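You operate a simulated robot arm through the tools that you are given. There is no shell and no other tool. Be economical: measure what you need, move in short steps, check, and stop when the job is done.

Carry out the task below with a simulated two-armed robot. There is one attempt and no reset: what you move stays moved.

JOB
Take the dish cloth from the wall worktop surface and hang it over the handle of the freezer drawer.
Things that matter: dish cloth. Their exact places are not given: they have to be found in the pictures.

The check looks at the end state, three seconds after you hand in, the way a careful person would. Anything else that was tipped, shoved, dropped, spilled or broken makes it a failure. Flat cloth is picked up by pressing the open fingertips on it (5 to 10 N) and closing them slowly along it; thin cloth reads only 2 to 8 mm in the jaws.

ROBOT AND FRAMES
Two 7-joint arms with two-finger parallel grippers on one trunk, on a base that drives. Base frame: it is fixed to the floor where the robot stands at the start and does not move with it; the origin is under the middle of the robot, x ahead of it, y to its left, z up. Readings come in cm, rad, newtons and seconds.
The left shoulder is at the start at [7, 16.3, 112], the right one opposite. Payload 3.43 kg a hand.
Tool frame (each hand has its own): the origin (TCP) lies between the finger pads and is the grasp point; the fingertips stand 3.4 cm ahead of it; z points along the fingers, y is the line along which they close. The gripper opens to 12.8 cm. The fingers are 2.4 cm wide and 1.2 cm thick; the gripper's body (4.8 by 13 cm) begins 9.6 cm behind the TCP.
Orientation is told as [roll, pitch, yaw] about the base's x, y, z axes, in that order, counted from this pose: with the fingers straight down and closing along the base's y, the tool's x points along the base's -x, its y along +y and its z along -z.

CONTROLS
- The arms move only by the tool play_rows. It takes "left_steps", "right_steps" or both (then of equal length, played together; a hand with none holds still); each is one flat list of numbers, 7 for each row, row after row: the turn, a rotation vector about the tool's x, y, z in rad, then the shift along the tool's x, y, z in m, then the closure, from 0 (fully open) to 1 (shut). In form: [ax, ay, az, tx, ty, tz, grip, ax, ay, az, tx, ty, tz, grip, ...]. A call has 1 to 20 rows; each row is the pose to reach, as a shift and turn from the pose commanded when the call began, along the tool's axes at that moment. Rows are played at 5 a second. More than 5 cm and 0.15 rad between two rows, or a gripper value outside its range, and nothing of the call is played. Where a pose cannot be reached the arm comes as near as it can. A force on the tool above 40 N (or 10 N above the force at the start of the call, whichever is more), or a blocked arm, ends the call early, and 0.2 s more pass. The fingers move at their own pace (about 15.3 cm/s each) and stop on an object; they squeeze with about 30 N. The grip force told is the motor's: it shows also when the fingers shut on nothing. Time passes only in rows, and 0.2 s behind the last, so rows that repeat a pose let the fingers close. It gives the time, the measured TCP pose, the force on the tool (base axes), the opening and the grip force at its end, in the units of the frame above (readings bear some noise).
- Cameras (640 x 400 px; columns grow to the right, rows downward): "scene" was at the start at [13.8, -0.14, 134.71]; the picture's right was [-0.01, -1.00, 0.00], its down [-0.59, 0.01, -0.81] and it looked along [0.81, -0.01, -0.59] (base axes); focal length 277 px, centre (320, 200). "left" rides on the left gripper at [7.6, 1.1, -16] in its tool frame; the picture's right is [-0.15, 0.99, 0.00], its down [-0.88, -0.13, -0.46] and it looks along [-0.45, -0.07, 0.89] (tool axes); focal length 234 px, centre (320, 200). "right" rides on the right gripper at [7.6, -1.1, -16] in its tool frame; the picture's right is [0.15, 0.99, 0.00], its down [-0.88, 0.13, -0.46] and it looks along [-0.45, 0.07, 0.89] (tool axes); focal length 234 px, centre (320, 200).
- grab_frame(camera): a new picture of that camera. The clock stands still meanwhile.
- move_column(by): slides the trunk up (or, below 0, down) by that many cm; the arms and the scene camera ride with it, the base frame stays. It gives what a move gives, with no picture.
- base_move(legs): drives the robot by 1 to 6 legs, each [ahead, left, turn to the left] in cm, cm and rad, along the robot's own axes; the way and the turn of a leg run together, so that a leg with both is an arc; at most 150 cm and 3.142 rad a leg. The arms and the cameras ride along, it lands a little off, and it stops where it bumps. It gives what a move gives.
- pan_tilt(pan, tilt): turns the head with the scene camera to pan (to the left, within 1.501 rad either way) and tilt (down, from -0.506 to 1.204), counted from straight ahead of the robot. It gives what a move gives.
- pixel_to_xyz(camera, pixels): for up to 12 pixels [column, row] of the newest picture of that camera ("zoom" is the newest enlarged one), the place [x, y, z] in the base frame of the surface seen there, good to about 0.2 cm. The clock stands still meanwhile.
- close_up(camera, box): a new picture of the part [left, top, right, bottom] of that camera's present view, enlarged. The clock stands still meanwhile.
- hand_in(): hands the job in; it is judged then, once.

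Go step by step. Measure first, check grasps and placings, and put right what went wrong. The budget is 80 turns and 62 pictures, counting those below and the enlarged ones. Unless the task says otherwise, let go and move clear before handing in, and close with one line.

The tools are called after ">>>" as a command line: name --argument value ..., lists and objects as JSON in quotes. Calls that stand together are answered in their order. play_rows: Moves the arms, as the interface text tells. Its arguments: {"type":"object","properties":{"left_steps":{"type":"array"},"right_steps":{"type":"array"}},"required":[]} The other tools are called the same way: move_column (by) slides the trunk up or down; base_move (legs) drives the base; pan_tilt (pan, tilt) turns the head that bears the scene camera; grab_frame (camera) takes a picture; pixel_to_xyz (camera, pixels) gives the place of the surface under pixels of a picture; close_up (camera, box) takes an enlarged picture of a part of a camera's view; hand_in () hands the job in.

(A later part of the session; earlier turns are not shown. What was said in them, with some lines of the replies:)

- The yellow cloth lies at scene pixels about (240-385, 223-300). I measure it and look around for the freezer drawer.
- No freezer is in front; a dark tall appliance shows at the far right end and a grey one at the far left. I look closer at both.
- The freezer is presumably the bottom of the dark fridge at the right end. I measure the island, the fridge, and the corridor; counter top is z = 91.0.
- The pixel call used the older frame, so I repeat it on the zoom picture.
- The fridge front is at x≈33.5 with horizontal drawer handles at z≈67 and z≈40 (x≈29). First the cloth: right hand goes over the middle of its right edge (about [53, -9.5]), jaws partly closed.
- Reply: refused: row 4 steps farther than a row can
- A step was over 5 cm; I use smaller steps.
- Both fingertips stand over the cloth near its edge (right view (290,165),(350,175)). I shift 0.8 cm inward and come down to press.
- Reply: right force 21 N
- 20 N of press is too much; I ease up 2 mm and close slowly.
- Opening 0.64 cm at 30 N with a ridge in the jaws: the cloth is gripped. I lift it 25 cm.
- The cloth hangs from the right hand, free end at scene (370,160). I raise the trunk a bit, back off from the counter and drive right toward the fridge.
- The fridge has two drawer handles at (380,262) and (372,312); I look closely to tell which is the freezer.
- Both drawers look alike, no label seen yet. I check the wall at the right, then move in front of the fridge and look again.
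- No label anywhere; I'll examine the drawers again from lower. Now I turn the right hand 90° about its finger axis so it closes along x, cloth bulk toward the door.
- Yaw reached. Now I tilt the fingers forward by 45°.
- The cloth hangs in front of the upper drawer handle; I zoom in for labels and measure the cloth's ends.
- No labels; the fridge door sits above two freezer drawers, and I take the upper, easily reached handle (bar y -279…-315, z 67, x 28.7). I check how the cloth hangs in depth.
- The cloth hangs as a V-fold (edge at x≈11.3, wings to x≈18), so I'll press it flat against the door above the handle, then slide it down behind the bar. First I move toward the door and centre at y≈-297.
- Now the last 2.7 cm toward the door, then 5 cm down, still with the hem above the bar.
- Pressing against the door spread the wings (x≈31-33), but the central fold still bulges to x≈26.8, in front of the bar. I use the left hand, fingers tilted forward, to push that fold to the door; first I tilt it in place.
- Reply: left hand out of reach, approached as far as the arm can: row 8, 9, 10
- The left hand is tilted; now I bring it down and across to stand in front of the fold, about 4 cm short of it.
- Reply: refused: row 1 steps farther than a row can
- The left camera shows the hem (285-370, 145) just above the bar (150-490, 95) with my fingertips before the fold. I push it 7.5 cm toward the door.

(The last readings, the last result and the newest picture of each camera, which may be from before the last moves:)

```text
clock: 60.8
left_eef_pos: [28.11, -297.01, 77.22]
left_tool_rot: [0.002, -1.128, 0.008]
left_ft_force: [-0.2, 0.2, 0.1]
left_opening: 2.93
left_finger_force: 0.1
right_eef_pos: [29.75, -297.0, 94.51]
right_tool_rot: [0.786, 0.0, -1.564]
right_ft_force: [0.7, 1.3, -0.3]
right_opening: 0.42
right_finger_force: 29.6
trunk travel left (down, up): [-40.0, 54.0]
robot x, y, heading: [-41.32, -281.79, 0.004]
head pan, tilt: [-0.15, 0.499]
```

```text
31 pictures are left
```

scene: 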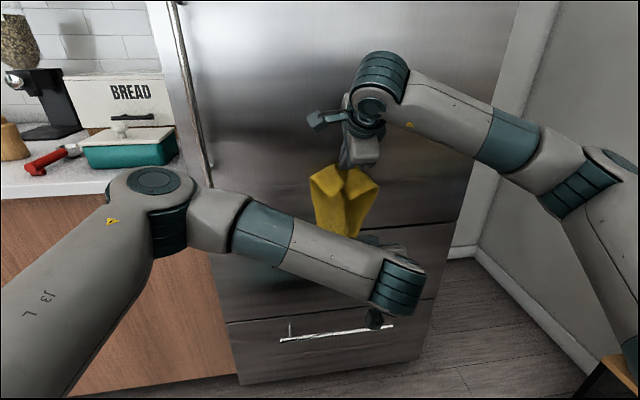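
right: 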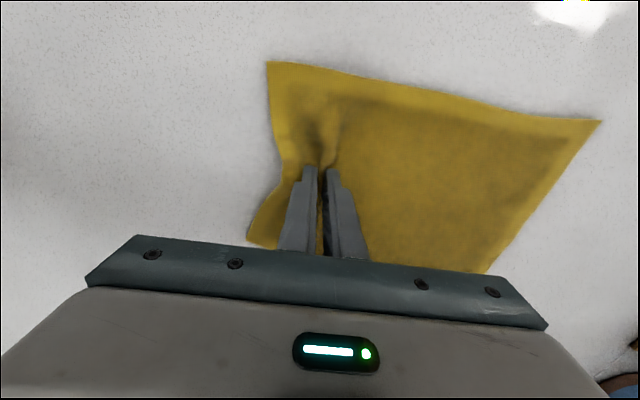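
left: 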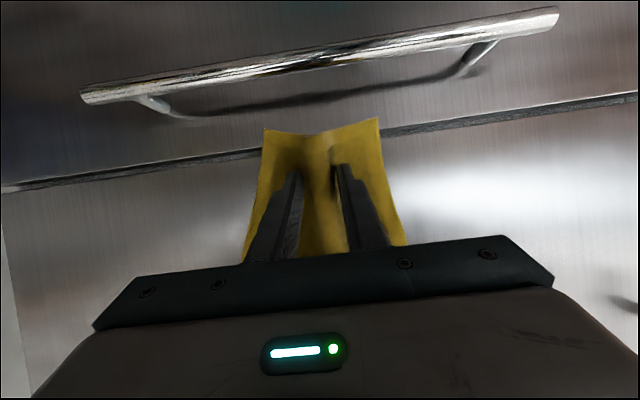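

The cloth is now flattened to the door; I check the hem's depth.

>>> pixel_to_xyz --camera "left" --pixels '[[268, 135], [290, 142], [310, 140], [325, 138], [345, 135], [375, 122], [318, 180], [330, 210], [318, 62], [302, 170]]'

```text
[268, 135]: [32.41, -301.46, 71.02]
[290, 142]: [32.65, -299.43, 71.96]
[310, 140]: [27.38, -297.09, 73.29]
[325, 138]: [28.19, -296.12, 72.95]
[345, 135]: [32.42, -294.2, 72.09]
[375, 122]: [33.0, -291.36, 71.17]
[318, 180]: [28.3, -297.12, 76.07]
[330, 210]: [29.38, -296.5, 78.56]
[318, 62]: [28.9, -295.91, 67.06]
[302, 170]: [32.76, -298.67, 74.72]
```

The fold slips between my open left fingers (x≈27.4 at y -297). I back off, shut the fingers, and push with the closed tips.

>>> play_rows --left_steps '[0, 0, 0, 0.016, 0, -0.035, 0.77, 0, 0, 0, 0.032, 0, -0.066, 0.77, 0, 0, 0, 0.032, 0, -0.066, 1, 0, 0, 0, 0.036, 0, -0.06, 1, 0, 0, 0, 0.028, 0, -0.035, 1, 0, 0, 0, 0.018, 0, -0.01, 1, 0, 0, 0, 0.009, 0, 0.004, 1, 0, 0, 0, 0.009, 0, 0.004, 1]'

>>> grab_frame --camera "left"

```text
clock: 62.6
left_eef_pos: [28.18, -297.18, 76.03]
left_tool_rot: [0.0, -1.129, 0.009]
left_ft_force: [-0.8, -0.7, 0.5]
left_opening: 0.0
left_finger_force: 30.0
right_eef_pos: [29.74, -296.97, 94.43]
right_tool_rot: [0.784, 0.0, -1.564]
right_ft_force: [0.1, -0.3, -0.3]
right_opening: 0.42
right_finger_force: 29.7
trunk travel left (down, up): [-40.0, 54.0]
robot x, y, heading: [-41.18, -281.71, 0.009]
head pan, tilt: [-0.15, 0.499]
```

```text
30 pictures are left
```

left: 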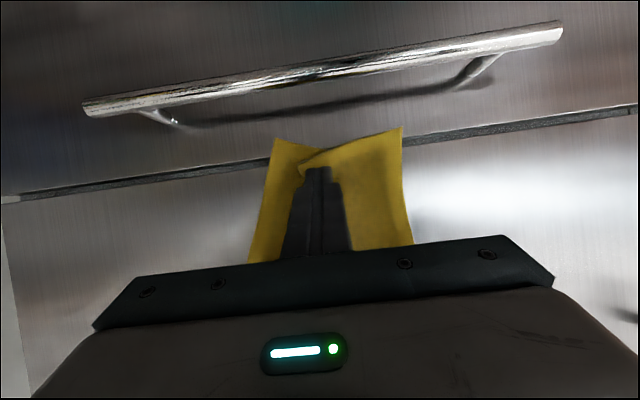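

>>> pixel_to_xyz --camera "left" --pixels '[[276, 150], [290, 148], [300, 160], [310, 155], [325, 152], [345, 145], [370, 138], [398, 132], [300, 185], [285, 200]]'

>>> close_up --camera "left" --box '[240, 100, 430, 260]'

```text
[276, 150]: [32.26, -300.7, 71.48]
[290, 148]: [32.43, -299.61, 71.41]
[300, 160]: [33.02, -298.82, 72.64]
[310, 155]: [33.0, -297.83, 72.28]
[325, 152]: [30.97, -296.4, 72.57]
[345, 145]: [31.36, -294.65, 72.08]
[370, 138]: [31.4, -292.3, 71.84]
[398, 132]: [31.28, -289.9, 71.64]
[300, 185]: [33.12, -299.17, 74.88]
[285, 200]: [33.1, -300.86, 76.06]
```

```text
2.50 times, centred on (335, 180) of left
```

zoom: 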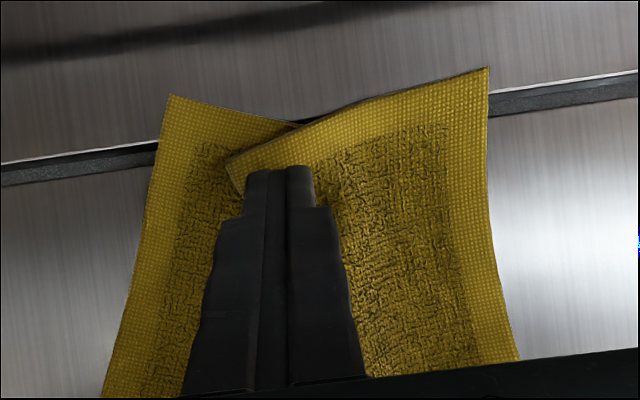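

The whole hem is at x 31-33, behind the bar line. I lower the right hand 10 cm so the hem slides down behind the bar.

>>> play_rows --right_steps '[0, 0, 0, 0, -0.007, 0.007, 1, 0, 0, 0, 0, -0.014, 0.014, 1, 0, 0, 0, 0, -0.021, 0.021, 1, 0, 0, 0, 0, -0.028, 0.028, 1, 0, 0, 0, 0, -0.035, 0.035, 1]'

>>> grab_frame --camera "left"

```text
clock: 63.8
left_eef_pos: [28.19, -297.25, 76.14]
left_tool_rot: [0.0, -1.13, 0.009]
left_ft_force: [-0.1, 0.6, -0.1]
left_opening: 0.0
left_finger_force: 29.9
right_eef_pos: [29.85, -296.89, 89.55]
right_tool_rot: [0.784, 0.0, -1.563]
right_ft_force: [-1.1, -0.1, -0.4]
right_opening: 0.41
right_finger_force: 29.4
trunk travel left (down, up): [-40.0, 54.0]
robot x, y, heading: [-41.15, -281.51, 0.007]
head pan, tilt: [-0.15, 0.499]
```

```text
28 pictures are left
```

left: 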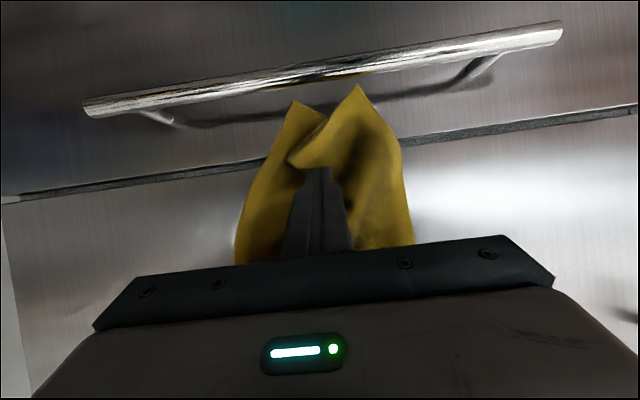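

>>> pixel_to_xyz --camera "left" --pixels '[[292, 105], [357, 90], [320, 120], [300, 155], [375, 115], [340, 120], [310, 140], [270, 160], [395, 160], [330, 150]]'

>>> close_up --camera "left" --box '[220, 60, 430, 260]'

```text
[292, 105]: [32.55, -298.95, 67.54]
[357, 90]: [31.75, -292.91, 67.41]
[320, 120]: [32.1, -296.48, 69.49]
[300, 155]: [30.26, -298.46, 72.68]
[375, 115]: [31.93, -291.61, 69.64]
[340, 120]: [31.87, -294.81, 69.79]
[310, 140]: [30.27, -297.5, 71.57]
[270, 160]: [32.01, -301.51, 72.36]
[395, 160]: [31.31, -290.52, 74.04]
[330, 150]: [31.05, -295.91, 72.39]
```

```text
2.00 times, centred on (325, 160) of left
```

zoom: 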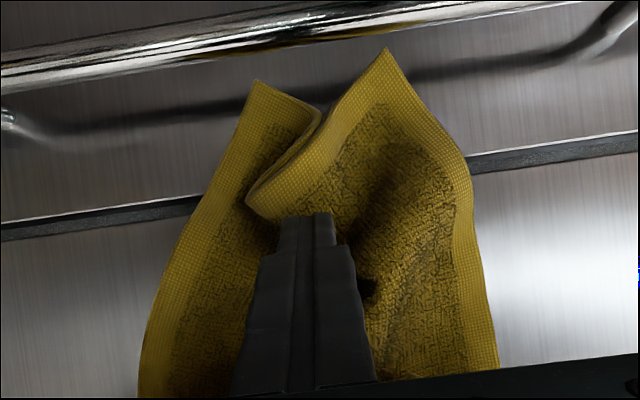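

All points stay behind the bar (x ≥30.3); the hem middle drags on the left tips. I lower both hands together 4 cm so the middle follows.

>>> play_rows --left_steps '[0, 0, 0, 0.009, 0, 0.004, 1, 0, 0, 0, 0.018, 0, 0.008, 1, 0, 0, 0, 0.027, 0, 0.012, 1, 0, 0, 0, 0.036, 0, 0.016, 1, 0, 0, 0, 0.036, 0, 0.016, 1]' --right_steps '[0, 0, 0, 0, -0.007, 0.007, 1, 0, 0, 0, 0, -0.014, 0.014, 1, 0, 0, 0, 0, -0.021, 0.021, 1, 0, 0, 0, 0, -0.028, 0.028, 1, 0, 0, 0, 0, -0.028, 0.028, 1]'

>>> grab_frame --camera "left"

```text
clock: 65.0
left_eef_pos: [27.99, -296.95, 72.06]
left_tool_rot: [0.001, -1.131, 0.009]
left_ft_force: [-0.3, -0.2, 0.2]
left_opening: 0.0
left_finger_force: 30.0
right_eef_pos: [29.79, -296.91, 85.34]
right_tool_rot: [0.785, -0.001, -1.564]
right_ft_force: [-0.5, 0.6, -0.7]
right_opening: 0.41
right_finger_force: 30.0
trunk travel left (down, up): [-40.0, 54.0]
robot x, y, heading: [-40.81, -281.74, 0.007]
head pan, tilt: [-0.15, 0.499]
```

```text
26 pictures are left
```

left: 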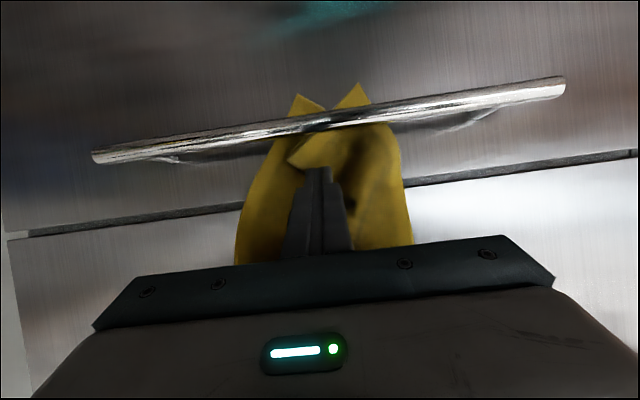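

Corners now show below the bar (300,105),(358,95). I lower the right hand another 4 cm with the left backed 0.4 cm.

>>> play_rows --left_steps '[0, 0, 0, 0.002, 0, -0.004, 1, 0, 0, 0, 0.002, 0, -0.004, 1, 0, 0, 0, 0.002, 0, -0.004, 1, 0, 0, 0, 0.002, 0, -0.004, 1, 0, 0, 0, 0.002, 0, -0.004, 1]' --right_steps '[0, 0, 0, 0, -0.007, 0.007, 1, 0, 0, 0, 0, -0.014, 0.014, 1, 0, 0, 0, 0, -0.021, 0.021, 1, 0, 0, 0, 0, -0.028, 0.028, 1, 0, 0, 0, 0, -0.028, 0.028, 1]'

>>> grab_frame --camera "left"

>>> grab_frame --camera "scene"

```text
clock: 66.2
left_eef_pos: [27.47, -297.06, 72.26]
left_tool_rot: [0.0, -1.128, 0.01]
left_ft_force: [1.1, 0.3, -0.1]
left_opening: 0.01
left_finger_force: 29.9
right_eef_pos: [29.66, -296.9, 81.48]
right_tool_rot: [0.785, 0.0, -1.564]
right_ft_force: [0.2, -0.6, -0.7]
right_opening: 0.42
right_finger_force: 30.2
trunk travel left (down, up): [-40.0, 54.0]
robot x, y, heading: [-40.82, -281.88, 0.008]
head pan, tilt: [-0.15, 0.499]
```

```text
25 pictures are left
```

left: 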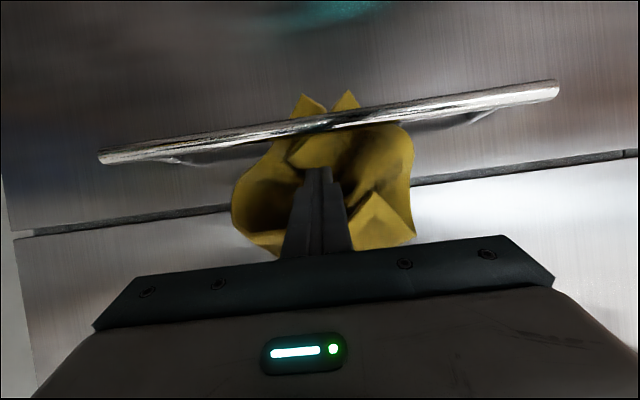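

```text
24 pictures are left
```

scene: 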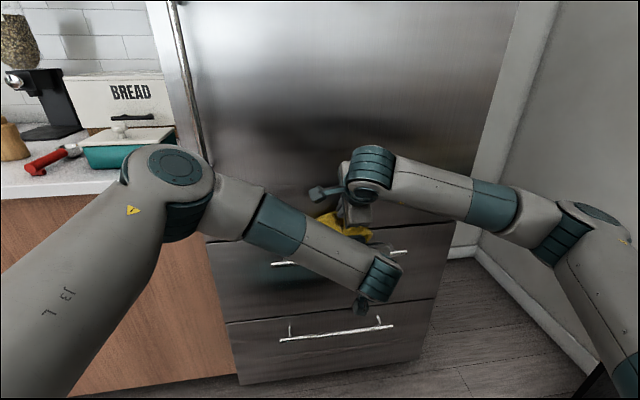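

The cloth now bunches against the left tips. I measure where the middle hem is.

>>> close_up --camera "left" --box '[210, 70, 430, 270]'

>>> pixel_to_xyz --camera "left" --pixels '[[303, 102], [346, 97], [300, 155], [320, 145], [340, 140], [280, 150], [245, 190], [395, 140], [365, 160], [320, 125], [375, 205], [265, 210]]'

```text
2.00 times, centred on (320, 170) of left
```

zoom: 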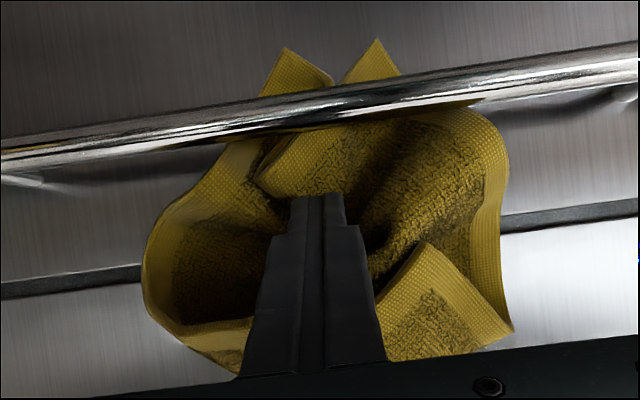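

```text
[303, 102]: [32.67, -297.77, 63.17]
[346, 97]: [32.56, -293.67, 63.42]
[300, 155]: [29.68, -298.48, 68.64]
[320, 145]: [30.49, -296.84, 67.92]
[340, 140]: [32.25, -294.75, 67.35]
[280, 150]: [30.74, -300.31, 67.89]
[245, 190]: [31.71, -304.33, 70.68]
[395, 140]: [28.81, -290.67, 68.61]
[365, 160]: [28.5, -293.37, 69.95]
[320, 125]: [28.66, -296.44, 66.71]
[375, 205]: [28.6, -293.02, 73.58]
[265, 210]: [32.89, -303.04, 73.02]
```

Corners are at z≈63 behind the bar and the middle hem at (30, -298, 68.6), just held by the left tips. I withdraw the left hand to let it settle.

>>> play_rows --left_steps '[0, 0, 0, 0.004, 0, -0.01, 1, 0, 0, 0, 0.012, 0, -0.025, 1, 0, 0, 0, 0.025, 0, -0.055, 1, 0, 0, 0, 0.034, 0, -0.085, 1, 0, 0, 0, 0.034, 0, -0.085, 1]'

>>> close_up --camera "left" --box '[210, 70, 430, 270]'

```text
clock: 67.4
left_eef_pos: [18.52, -297.12, 72.8]
left_tool_rot: [0.001, -1.128, 0.01]
left_ft_force: [0.1, 0.9, 0.1]
left_opening: 0.0
left_finger_force: 30.1
right_eef_pos: [29.77, -296.8, 81.58]
right_tool_rot: [0.786, 0.0, -1.564]
right_ft_force: [-0.3, -0.1, 0.1]
right_opening: 0.43
right_finger_force: 30.4
trunk travel left (down, up): [-40.0, 54.0]
robot x, y, heading: [-40.71, -281.8, 0.008]
head pan, tilt: [-0.15, 0.499]
```

```text
2.00 times, centred on (320, 170) of left
```

zoom: 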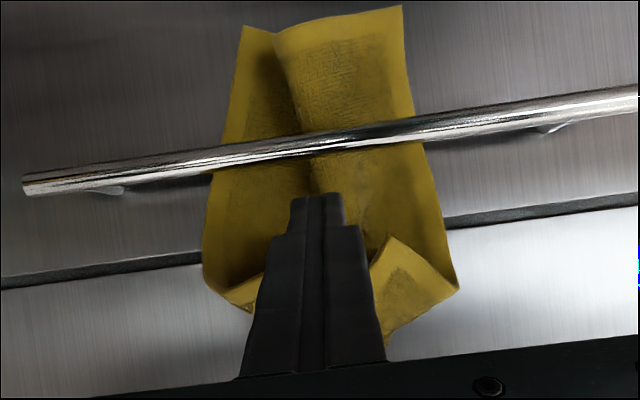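

The cloth dropped neatly behind the bar, hem well below it. I move the left hand away to the left, lower the right 2 cm more, and look.

>>> play_rows --left_steps '[0, 0, 0, 0, 0.03, -0.01, 1, 0, 0, 0, 0, 0.07, -0.01, 1, 0, 0, 0, 0, 0.115, -0.01, 1, 0, 0, 0, 0, 0.16, -0.01, 1, 0, 0, 0, 0, 0.205, -0.01, 1, 0, 0, 0, 0, 0.25, -0.01, 1, 0, 0, 0, 0, 0.29, -0.01, 1, 0, 0, 0, 0, 0.32, -0.01, 1]' --right_steps '[0, 0, 0, 0, 0, 0, 1, 0, 0, 0, 0, 0, 0, 1, 0, 0, 0, 0, -0.003, 0.003, 1, 0, 0, 0, 0, -0.006, 0.006, 1, 0, 0, 0, 0, -0.01, 0.01, 1, 0, 0, 0, 0, -0.014, 0.014, 1, 0, 0, 0, 0, -0.014, 0.014, 1, 0, 0, 0, 0, -0.014, 0.014, 1]'

>>> close_up --camera "scene" --box '[240, 150, 440, 350]'

>>> pixel_to_xyz --camera "zoom" --pixels '[[250, 210], [300, 200], [360, 200], [260, 300], [300, 290], [340, 300], [250, 270], [320, 260]]'

```text
clock: 69.2
left_eef_pos: [17.15, -265.09, 73.24]
left_tool_rot: [0.007, -1.131, 0.0]
left_ft_force: [0.0, 0.0, 0.4]
left_opening: 0.0
left_finger_force: 29.8
right_eef_pos: [29.68, -297.27, 79.6]
right_tool_rot: [0.785, 0.004, -1.564]
right_ft_force: [-0.6, -0.3, 0.2]
right_opening: 0.43
right_finger_force: 29.9
trunk travel left (down, up): [-40.0, 54.0]
robot x, y, heading: [-41.05, -281.51, 0.005]
head pan, tilt: [-0.15, 0.499]
```

```text
2.00 times, centred on (340, 250) of scene
```

zoom: 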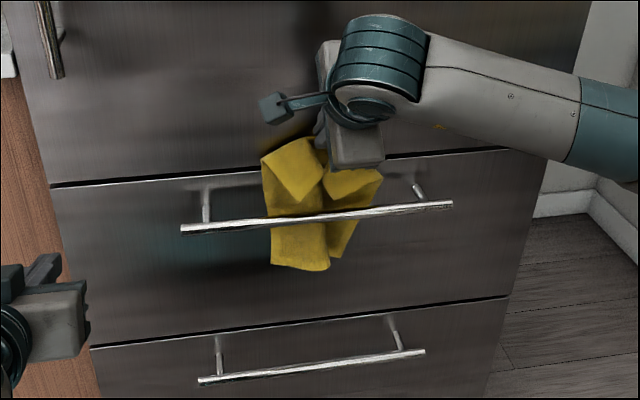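

```text
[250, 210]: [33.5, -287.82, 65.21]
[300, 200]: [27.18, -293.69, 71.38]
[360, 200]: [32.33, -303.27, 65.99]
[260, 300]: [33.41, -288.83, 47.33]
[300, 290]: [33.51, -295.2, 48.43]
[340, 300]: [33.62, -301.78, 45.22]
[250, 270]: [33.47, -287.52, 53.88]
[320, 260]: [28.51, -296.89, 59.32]
```

The hem (z≈58) lies behind the bar and the grip end about 10 cm above it. I draw the grip end out over the bar and down in front along an arc.

>>> play_rows --right_steps '[0, 0, 0, 0, -0.019, -0.016, 1, 0, 0, 0, 0, -0.039, -0.032, 1, 0, 0, 0, 0, -0.058, -0.041, 1, 0, 0, 0, 0, -0.074, -0.046, 1, 0, 0, 0, 0, -0.093, -0.044, 1, 0, 0, 0, 0, -0.11, -0.039, 1, 0, 0, 0, 0, -0.127, -0.028, 1, 0, 0, 0, 0, -0.138, -0.018, 1, 0, 0, 0, 0, -0.138, -0.018, 1]'

>>> close_up --camera "scene" --box '[240, 150, 440, 350]'

>>> grab_frame --camera "left"

```text
clock: 71.2
left_eef_pos: [17.29, -264.92, 73.16]
left_tool_rot: [-0.001, -1.13, 0.008]
left_ft_force: [0.0, -0.4, 0.6]
left_opening: 0.01
left_finger_force: 30.1
right_eef_pos: [18.61, -296.99, 71.01]
right_tool_rot: [0.786, 0.001, -1.564]
right_ft_force: [-0.2, 0.4, 0.3]
right_opening: 0.45
right_finger_force: 30.1
trunk travel left (down, up): [-40.0, 54.0]
robot x, y, heading: [-40.91, -281.4, 0.005]
head pan, tilt: [-0.15, 0.499]
```

```text
2.00 times, centred on (340, 250) of scene
```

zoom: 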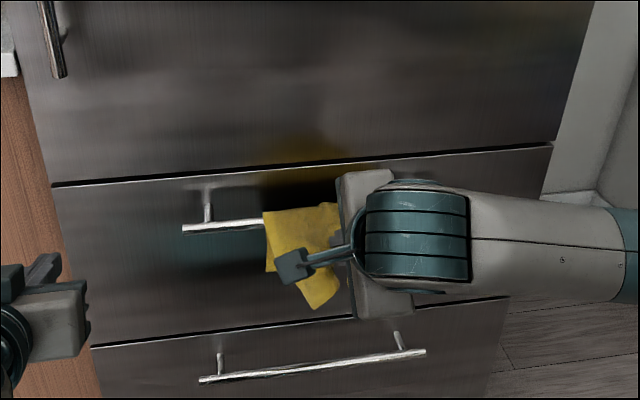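

```text
19 pictures are left
```

left: 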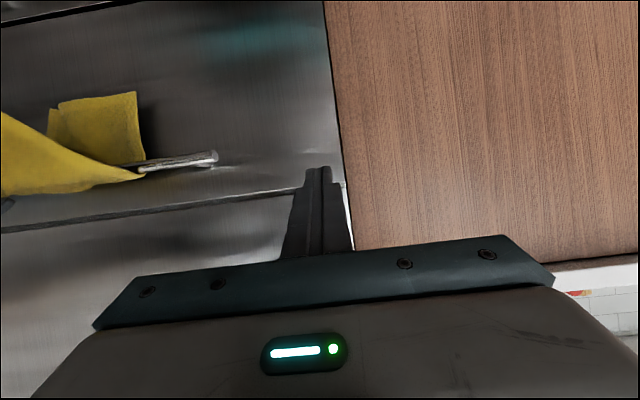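

It drapes over the bar with the rear hem below it (left view (50-145, 95-160)). I lower the front end further before letting go.

>>> play_rows --right_steps '[0, 0, 0, 0, -0.008, 0.016, 1, 0, 0, 0, 0, -0.017, 0.032, 1, 0, 0, 0, 0, -0.026, 0.048, 1, 0, 0, 0, 0, -0.035, 0.064, 1, 0, 0, 0, 0, -0.035, 0.064, 1]'

>>> grab_frame --camera "left"

```text
clock: 72.4
left_eef_pos: [17.36, -264.91, 73.04]
left_tool_rot: [-0.002, -1.129, 0.007]
left_ft_force: [1.0, 0.9, -0.3]
left_opening: 0.02
left_finger_force: 30.2
right_eef_pos: [20.61, -296.93, 64.16]
right_tool_rot: [0.784, 0.0, -1.563]
right_ft_force: [0.0, 0.5, 0.4]
right_opening: 0.45
right_finger_force: 30.1
trunk travel left (down, up): [-40.0, 54.0]
robot x, y, heading: [-41.32, -282.03, 0.011]
head pan, tilt: [-0.15, 0.499]
```

```text
18 pictures are left
```

left: 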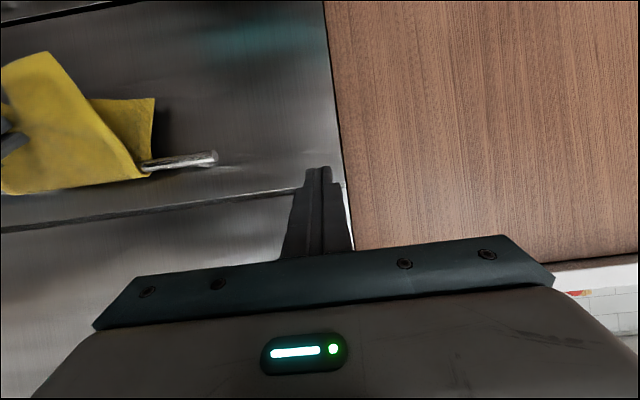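

Good drape. I open the jaws moderately and back out along the fingers.

>>> play_rows --right_steps '[0, 0, 0, 0, 0, 0, 0.9, 0, 0, 0, 0, 0, 0, 0.75, 0, 0, 0, 0, 0, 0, 0.7, 0, 0, 0, 0, 0, 0, 0.7, 0, 0, 0, 0, 0, -0.01, 0.7, 0, 0, 0, 0, 0, -0.03, 0.7, 0, 0, 0, 0, 0, -0.06, 0.7, 0, 0, 0, 0, 0, -0.09, 0.7]'

>>> grab_frame --camera "left"

>>> grab_frame --camera "right"

```text
clock: 74.2
left_eef_pos: [17.34, -264.99, 73.17]
left_tool_rot: [-0.001, -1.129, 0.01]
left_ft_force: [0.4, -0.1, -0.6]
left_opening: 0.01
left_finger_force: 30.2
right_eef_pos: [14.1, -297.07, 70.57]
right_tool_rot: [0.786, -0.001, -1.563]
right_ft_force: [0.2, 0.0, 0.7]
right_opening: 3.84
right_finger_force: 0.1
trunk travel left (down, up): [-40.0, 54.0]
robot x, y, heading: [-40.77, -281.65, 0.009]
head pan, tilt: [-0.15, 0.499]
```

```text
17 pictures are left
```

left: 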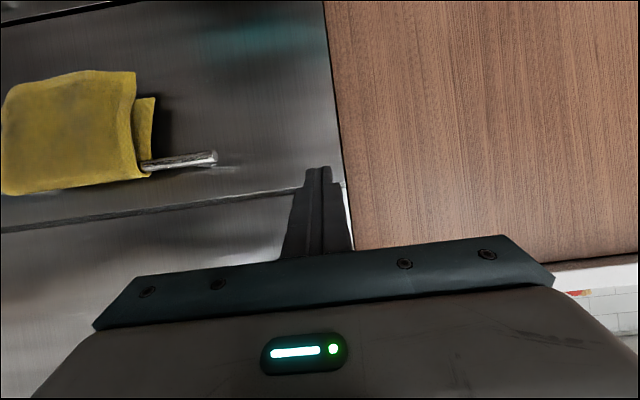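

```text
16 pictures are left
```

right: 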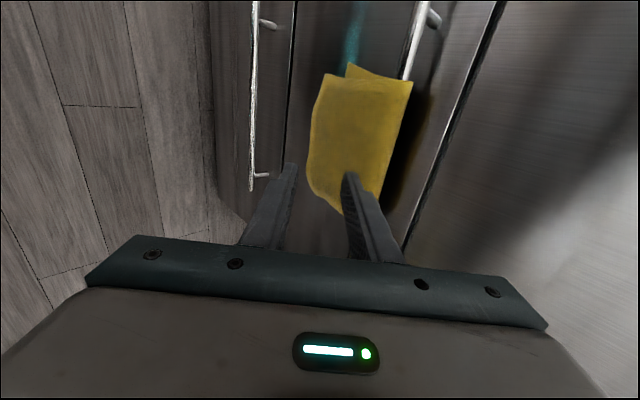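

The cloth hangs flat over the bar, both halves below it. I drive back clear and take a final look.

>>> base_move --legs '[[-18, 0, 0]]'

>>> play_rows --right_steps '[0, 0, 0, 0, 0.02, 0, 0.7, 0, 0, 0, 0, 0.04, -0.02, 0.7, 0, 0, 0, -0.04, 0.06, -0.04, 0.7, 0, 0, 0, -0.08, 0.08, -0.05, 0.7, 0, 0, 0, -0.12, 0.1, -0.05, 0.7]'

>>> close_up --camera "scene" --box '[200, 110, 480, 360]'

>>> pixel_to_xyz --camera "zoom" --pixels '[[320, 180], [300, 200], [320, 230]]'

```text
clock: 75.6
left_eef_pos: [-0.24, -265.04, 73.22]
left_tool_rot: [-0.001, -1.13, 0.012]
left_ft_force: [0.5, 0.0, 0.6]
left_opening: 0.01
left_finger_force: 30.2
right_eef_pos: [-3.3, -297.22, 70.7]
right_tool_rot: [0.785, -0.001, -1.562]
right_ft_force: [-0.4, 0.5, 0.5]
right_opening: 3.85
right_finger_force: 0.1
trunk travel left (down, up): [-40.0, 54.0]
robot x, y, heading: [-58.31, -281.82, 0.009]
head pan, tilt: [-0.15, 0.499]
```

```text
clock: 76.8
left_eef_pos: [-0.22, -265.05, 73.19]
left_tool_rot: [0.002, -1.131, 0.008]
left_ft_force: [-0.1, 0.1, -0.7]
left_opening: 0.0
left_finger_force: 30.4
right_eef_pos: [0.37, -309.18, 81.3]
right_tool_rot: [0.785, 0.0, -1.561]
right_ft_force: [0.5, 0.6, -1.0]
right_opening: 3.86
right_finger_force: 0.2
trunk travel left (down, up): [-40.0, 54.0]
robot x, y, heading: [-58.51, -281.83, 0.009]
head pan, tilt: [-0.15, 0.499]
```

```text
1.60 times, centred on (340, 235) of scene
```

zoom: 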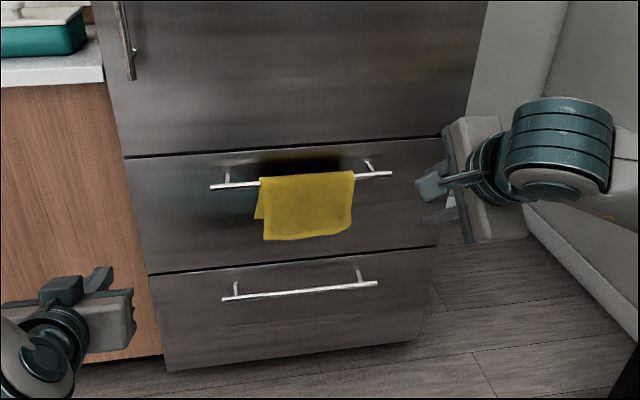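

```text
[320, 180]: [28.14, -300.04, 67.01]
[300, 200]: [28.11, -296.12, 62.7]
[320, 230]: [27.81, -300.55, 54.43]
```

The cloth hangs stably over the bar (front hem z≈54, rear hem behind the bar) and both hands are clear; I hand in.

>>> hand_in

```text
The job is handed in.
```

The dish cloth is hanging over the handle of the upper of the fridge's two bottom drawers. Neither drawer is labelled, so taking the upper one as the freezer drawer was my guess.
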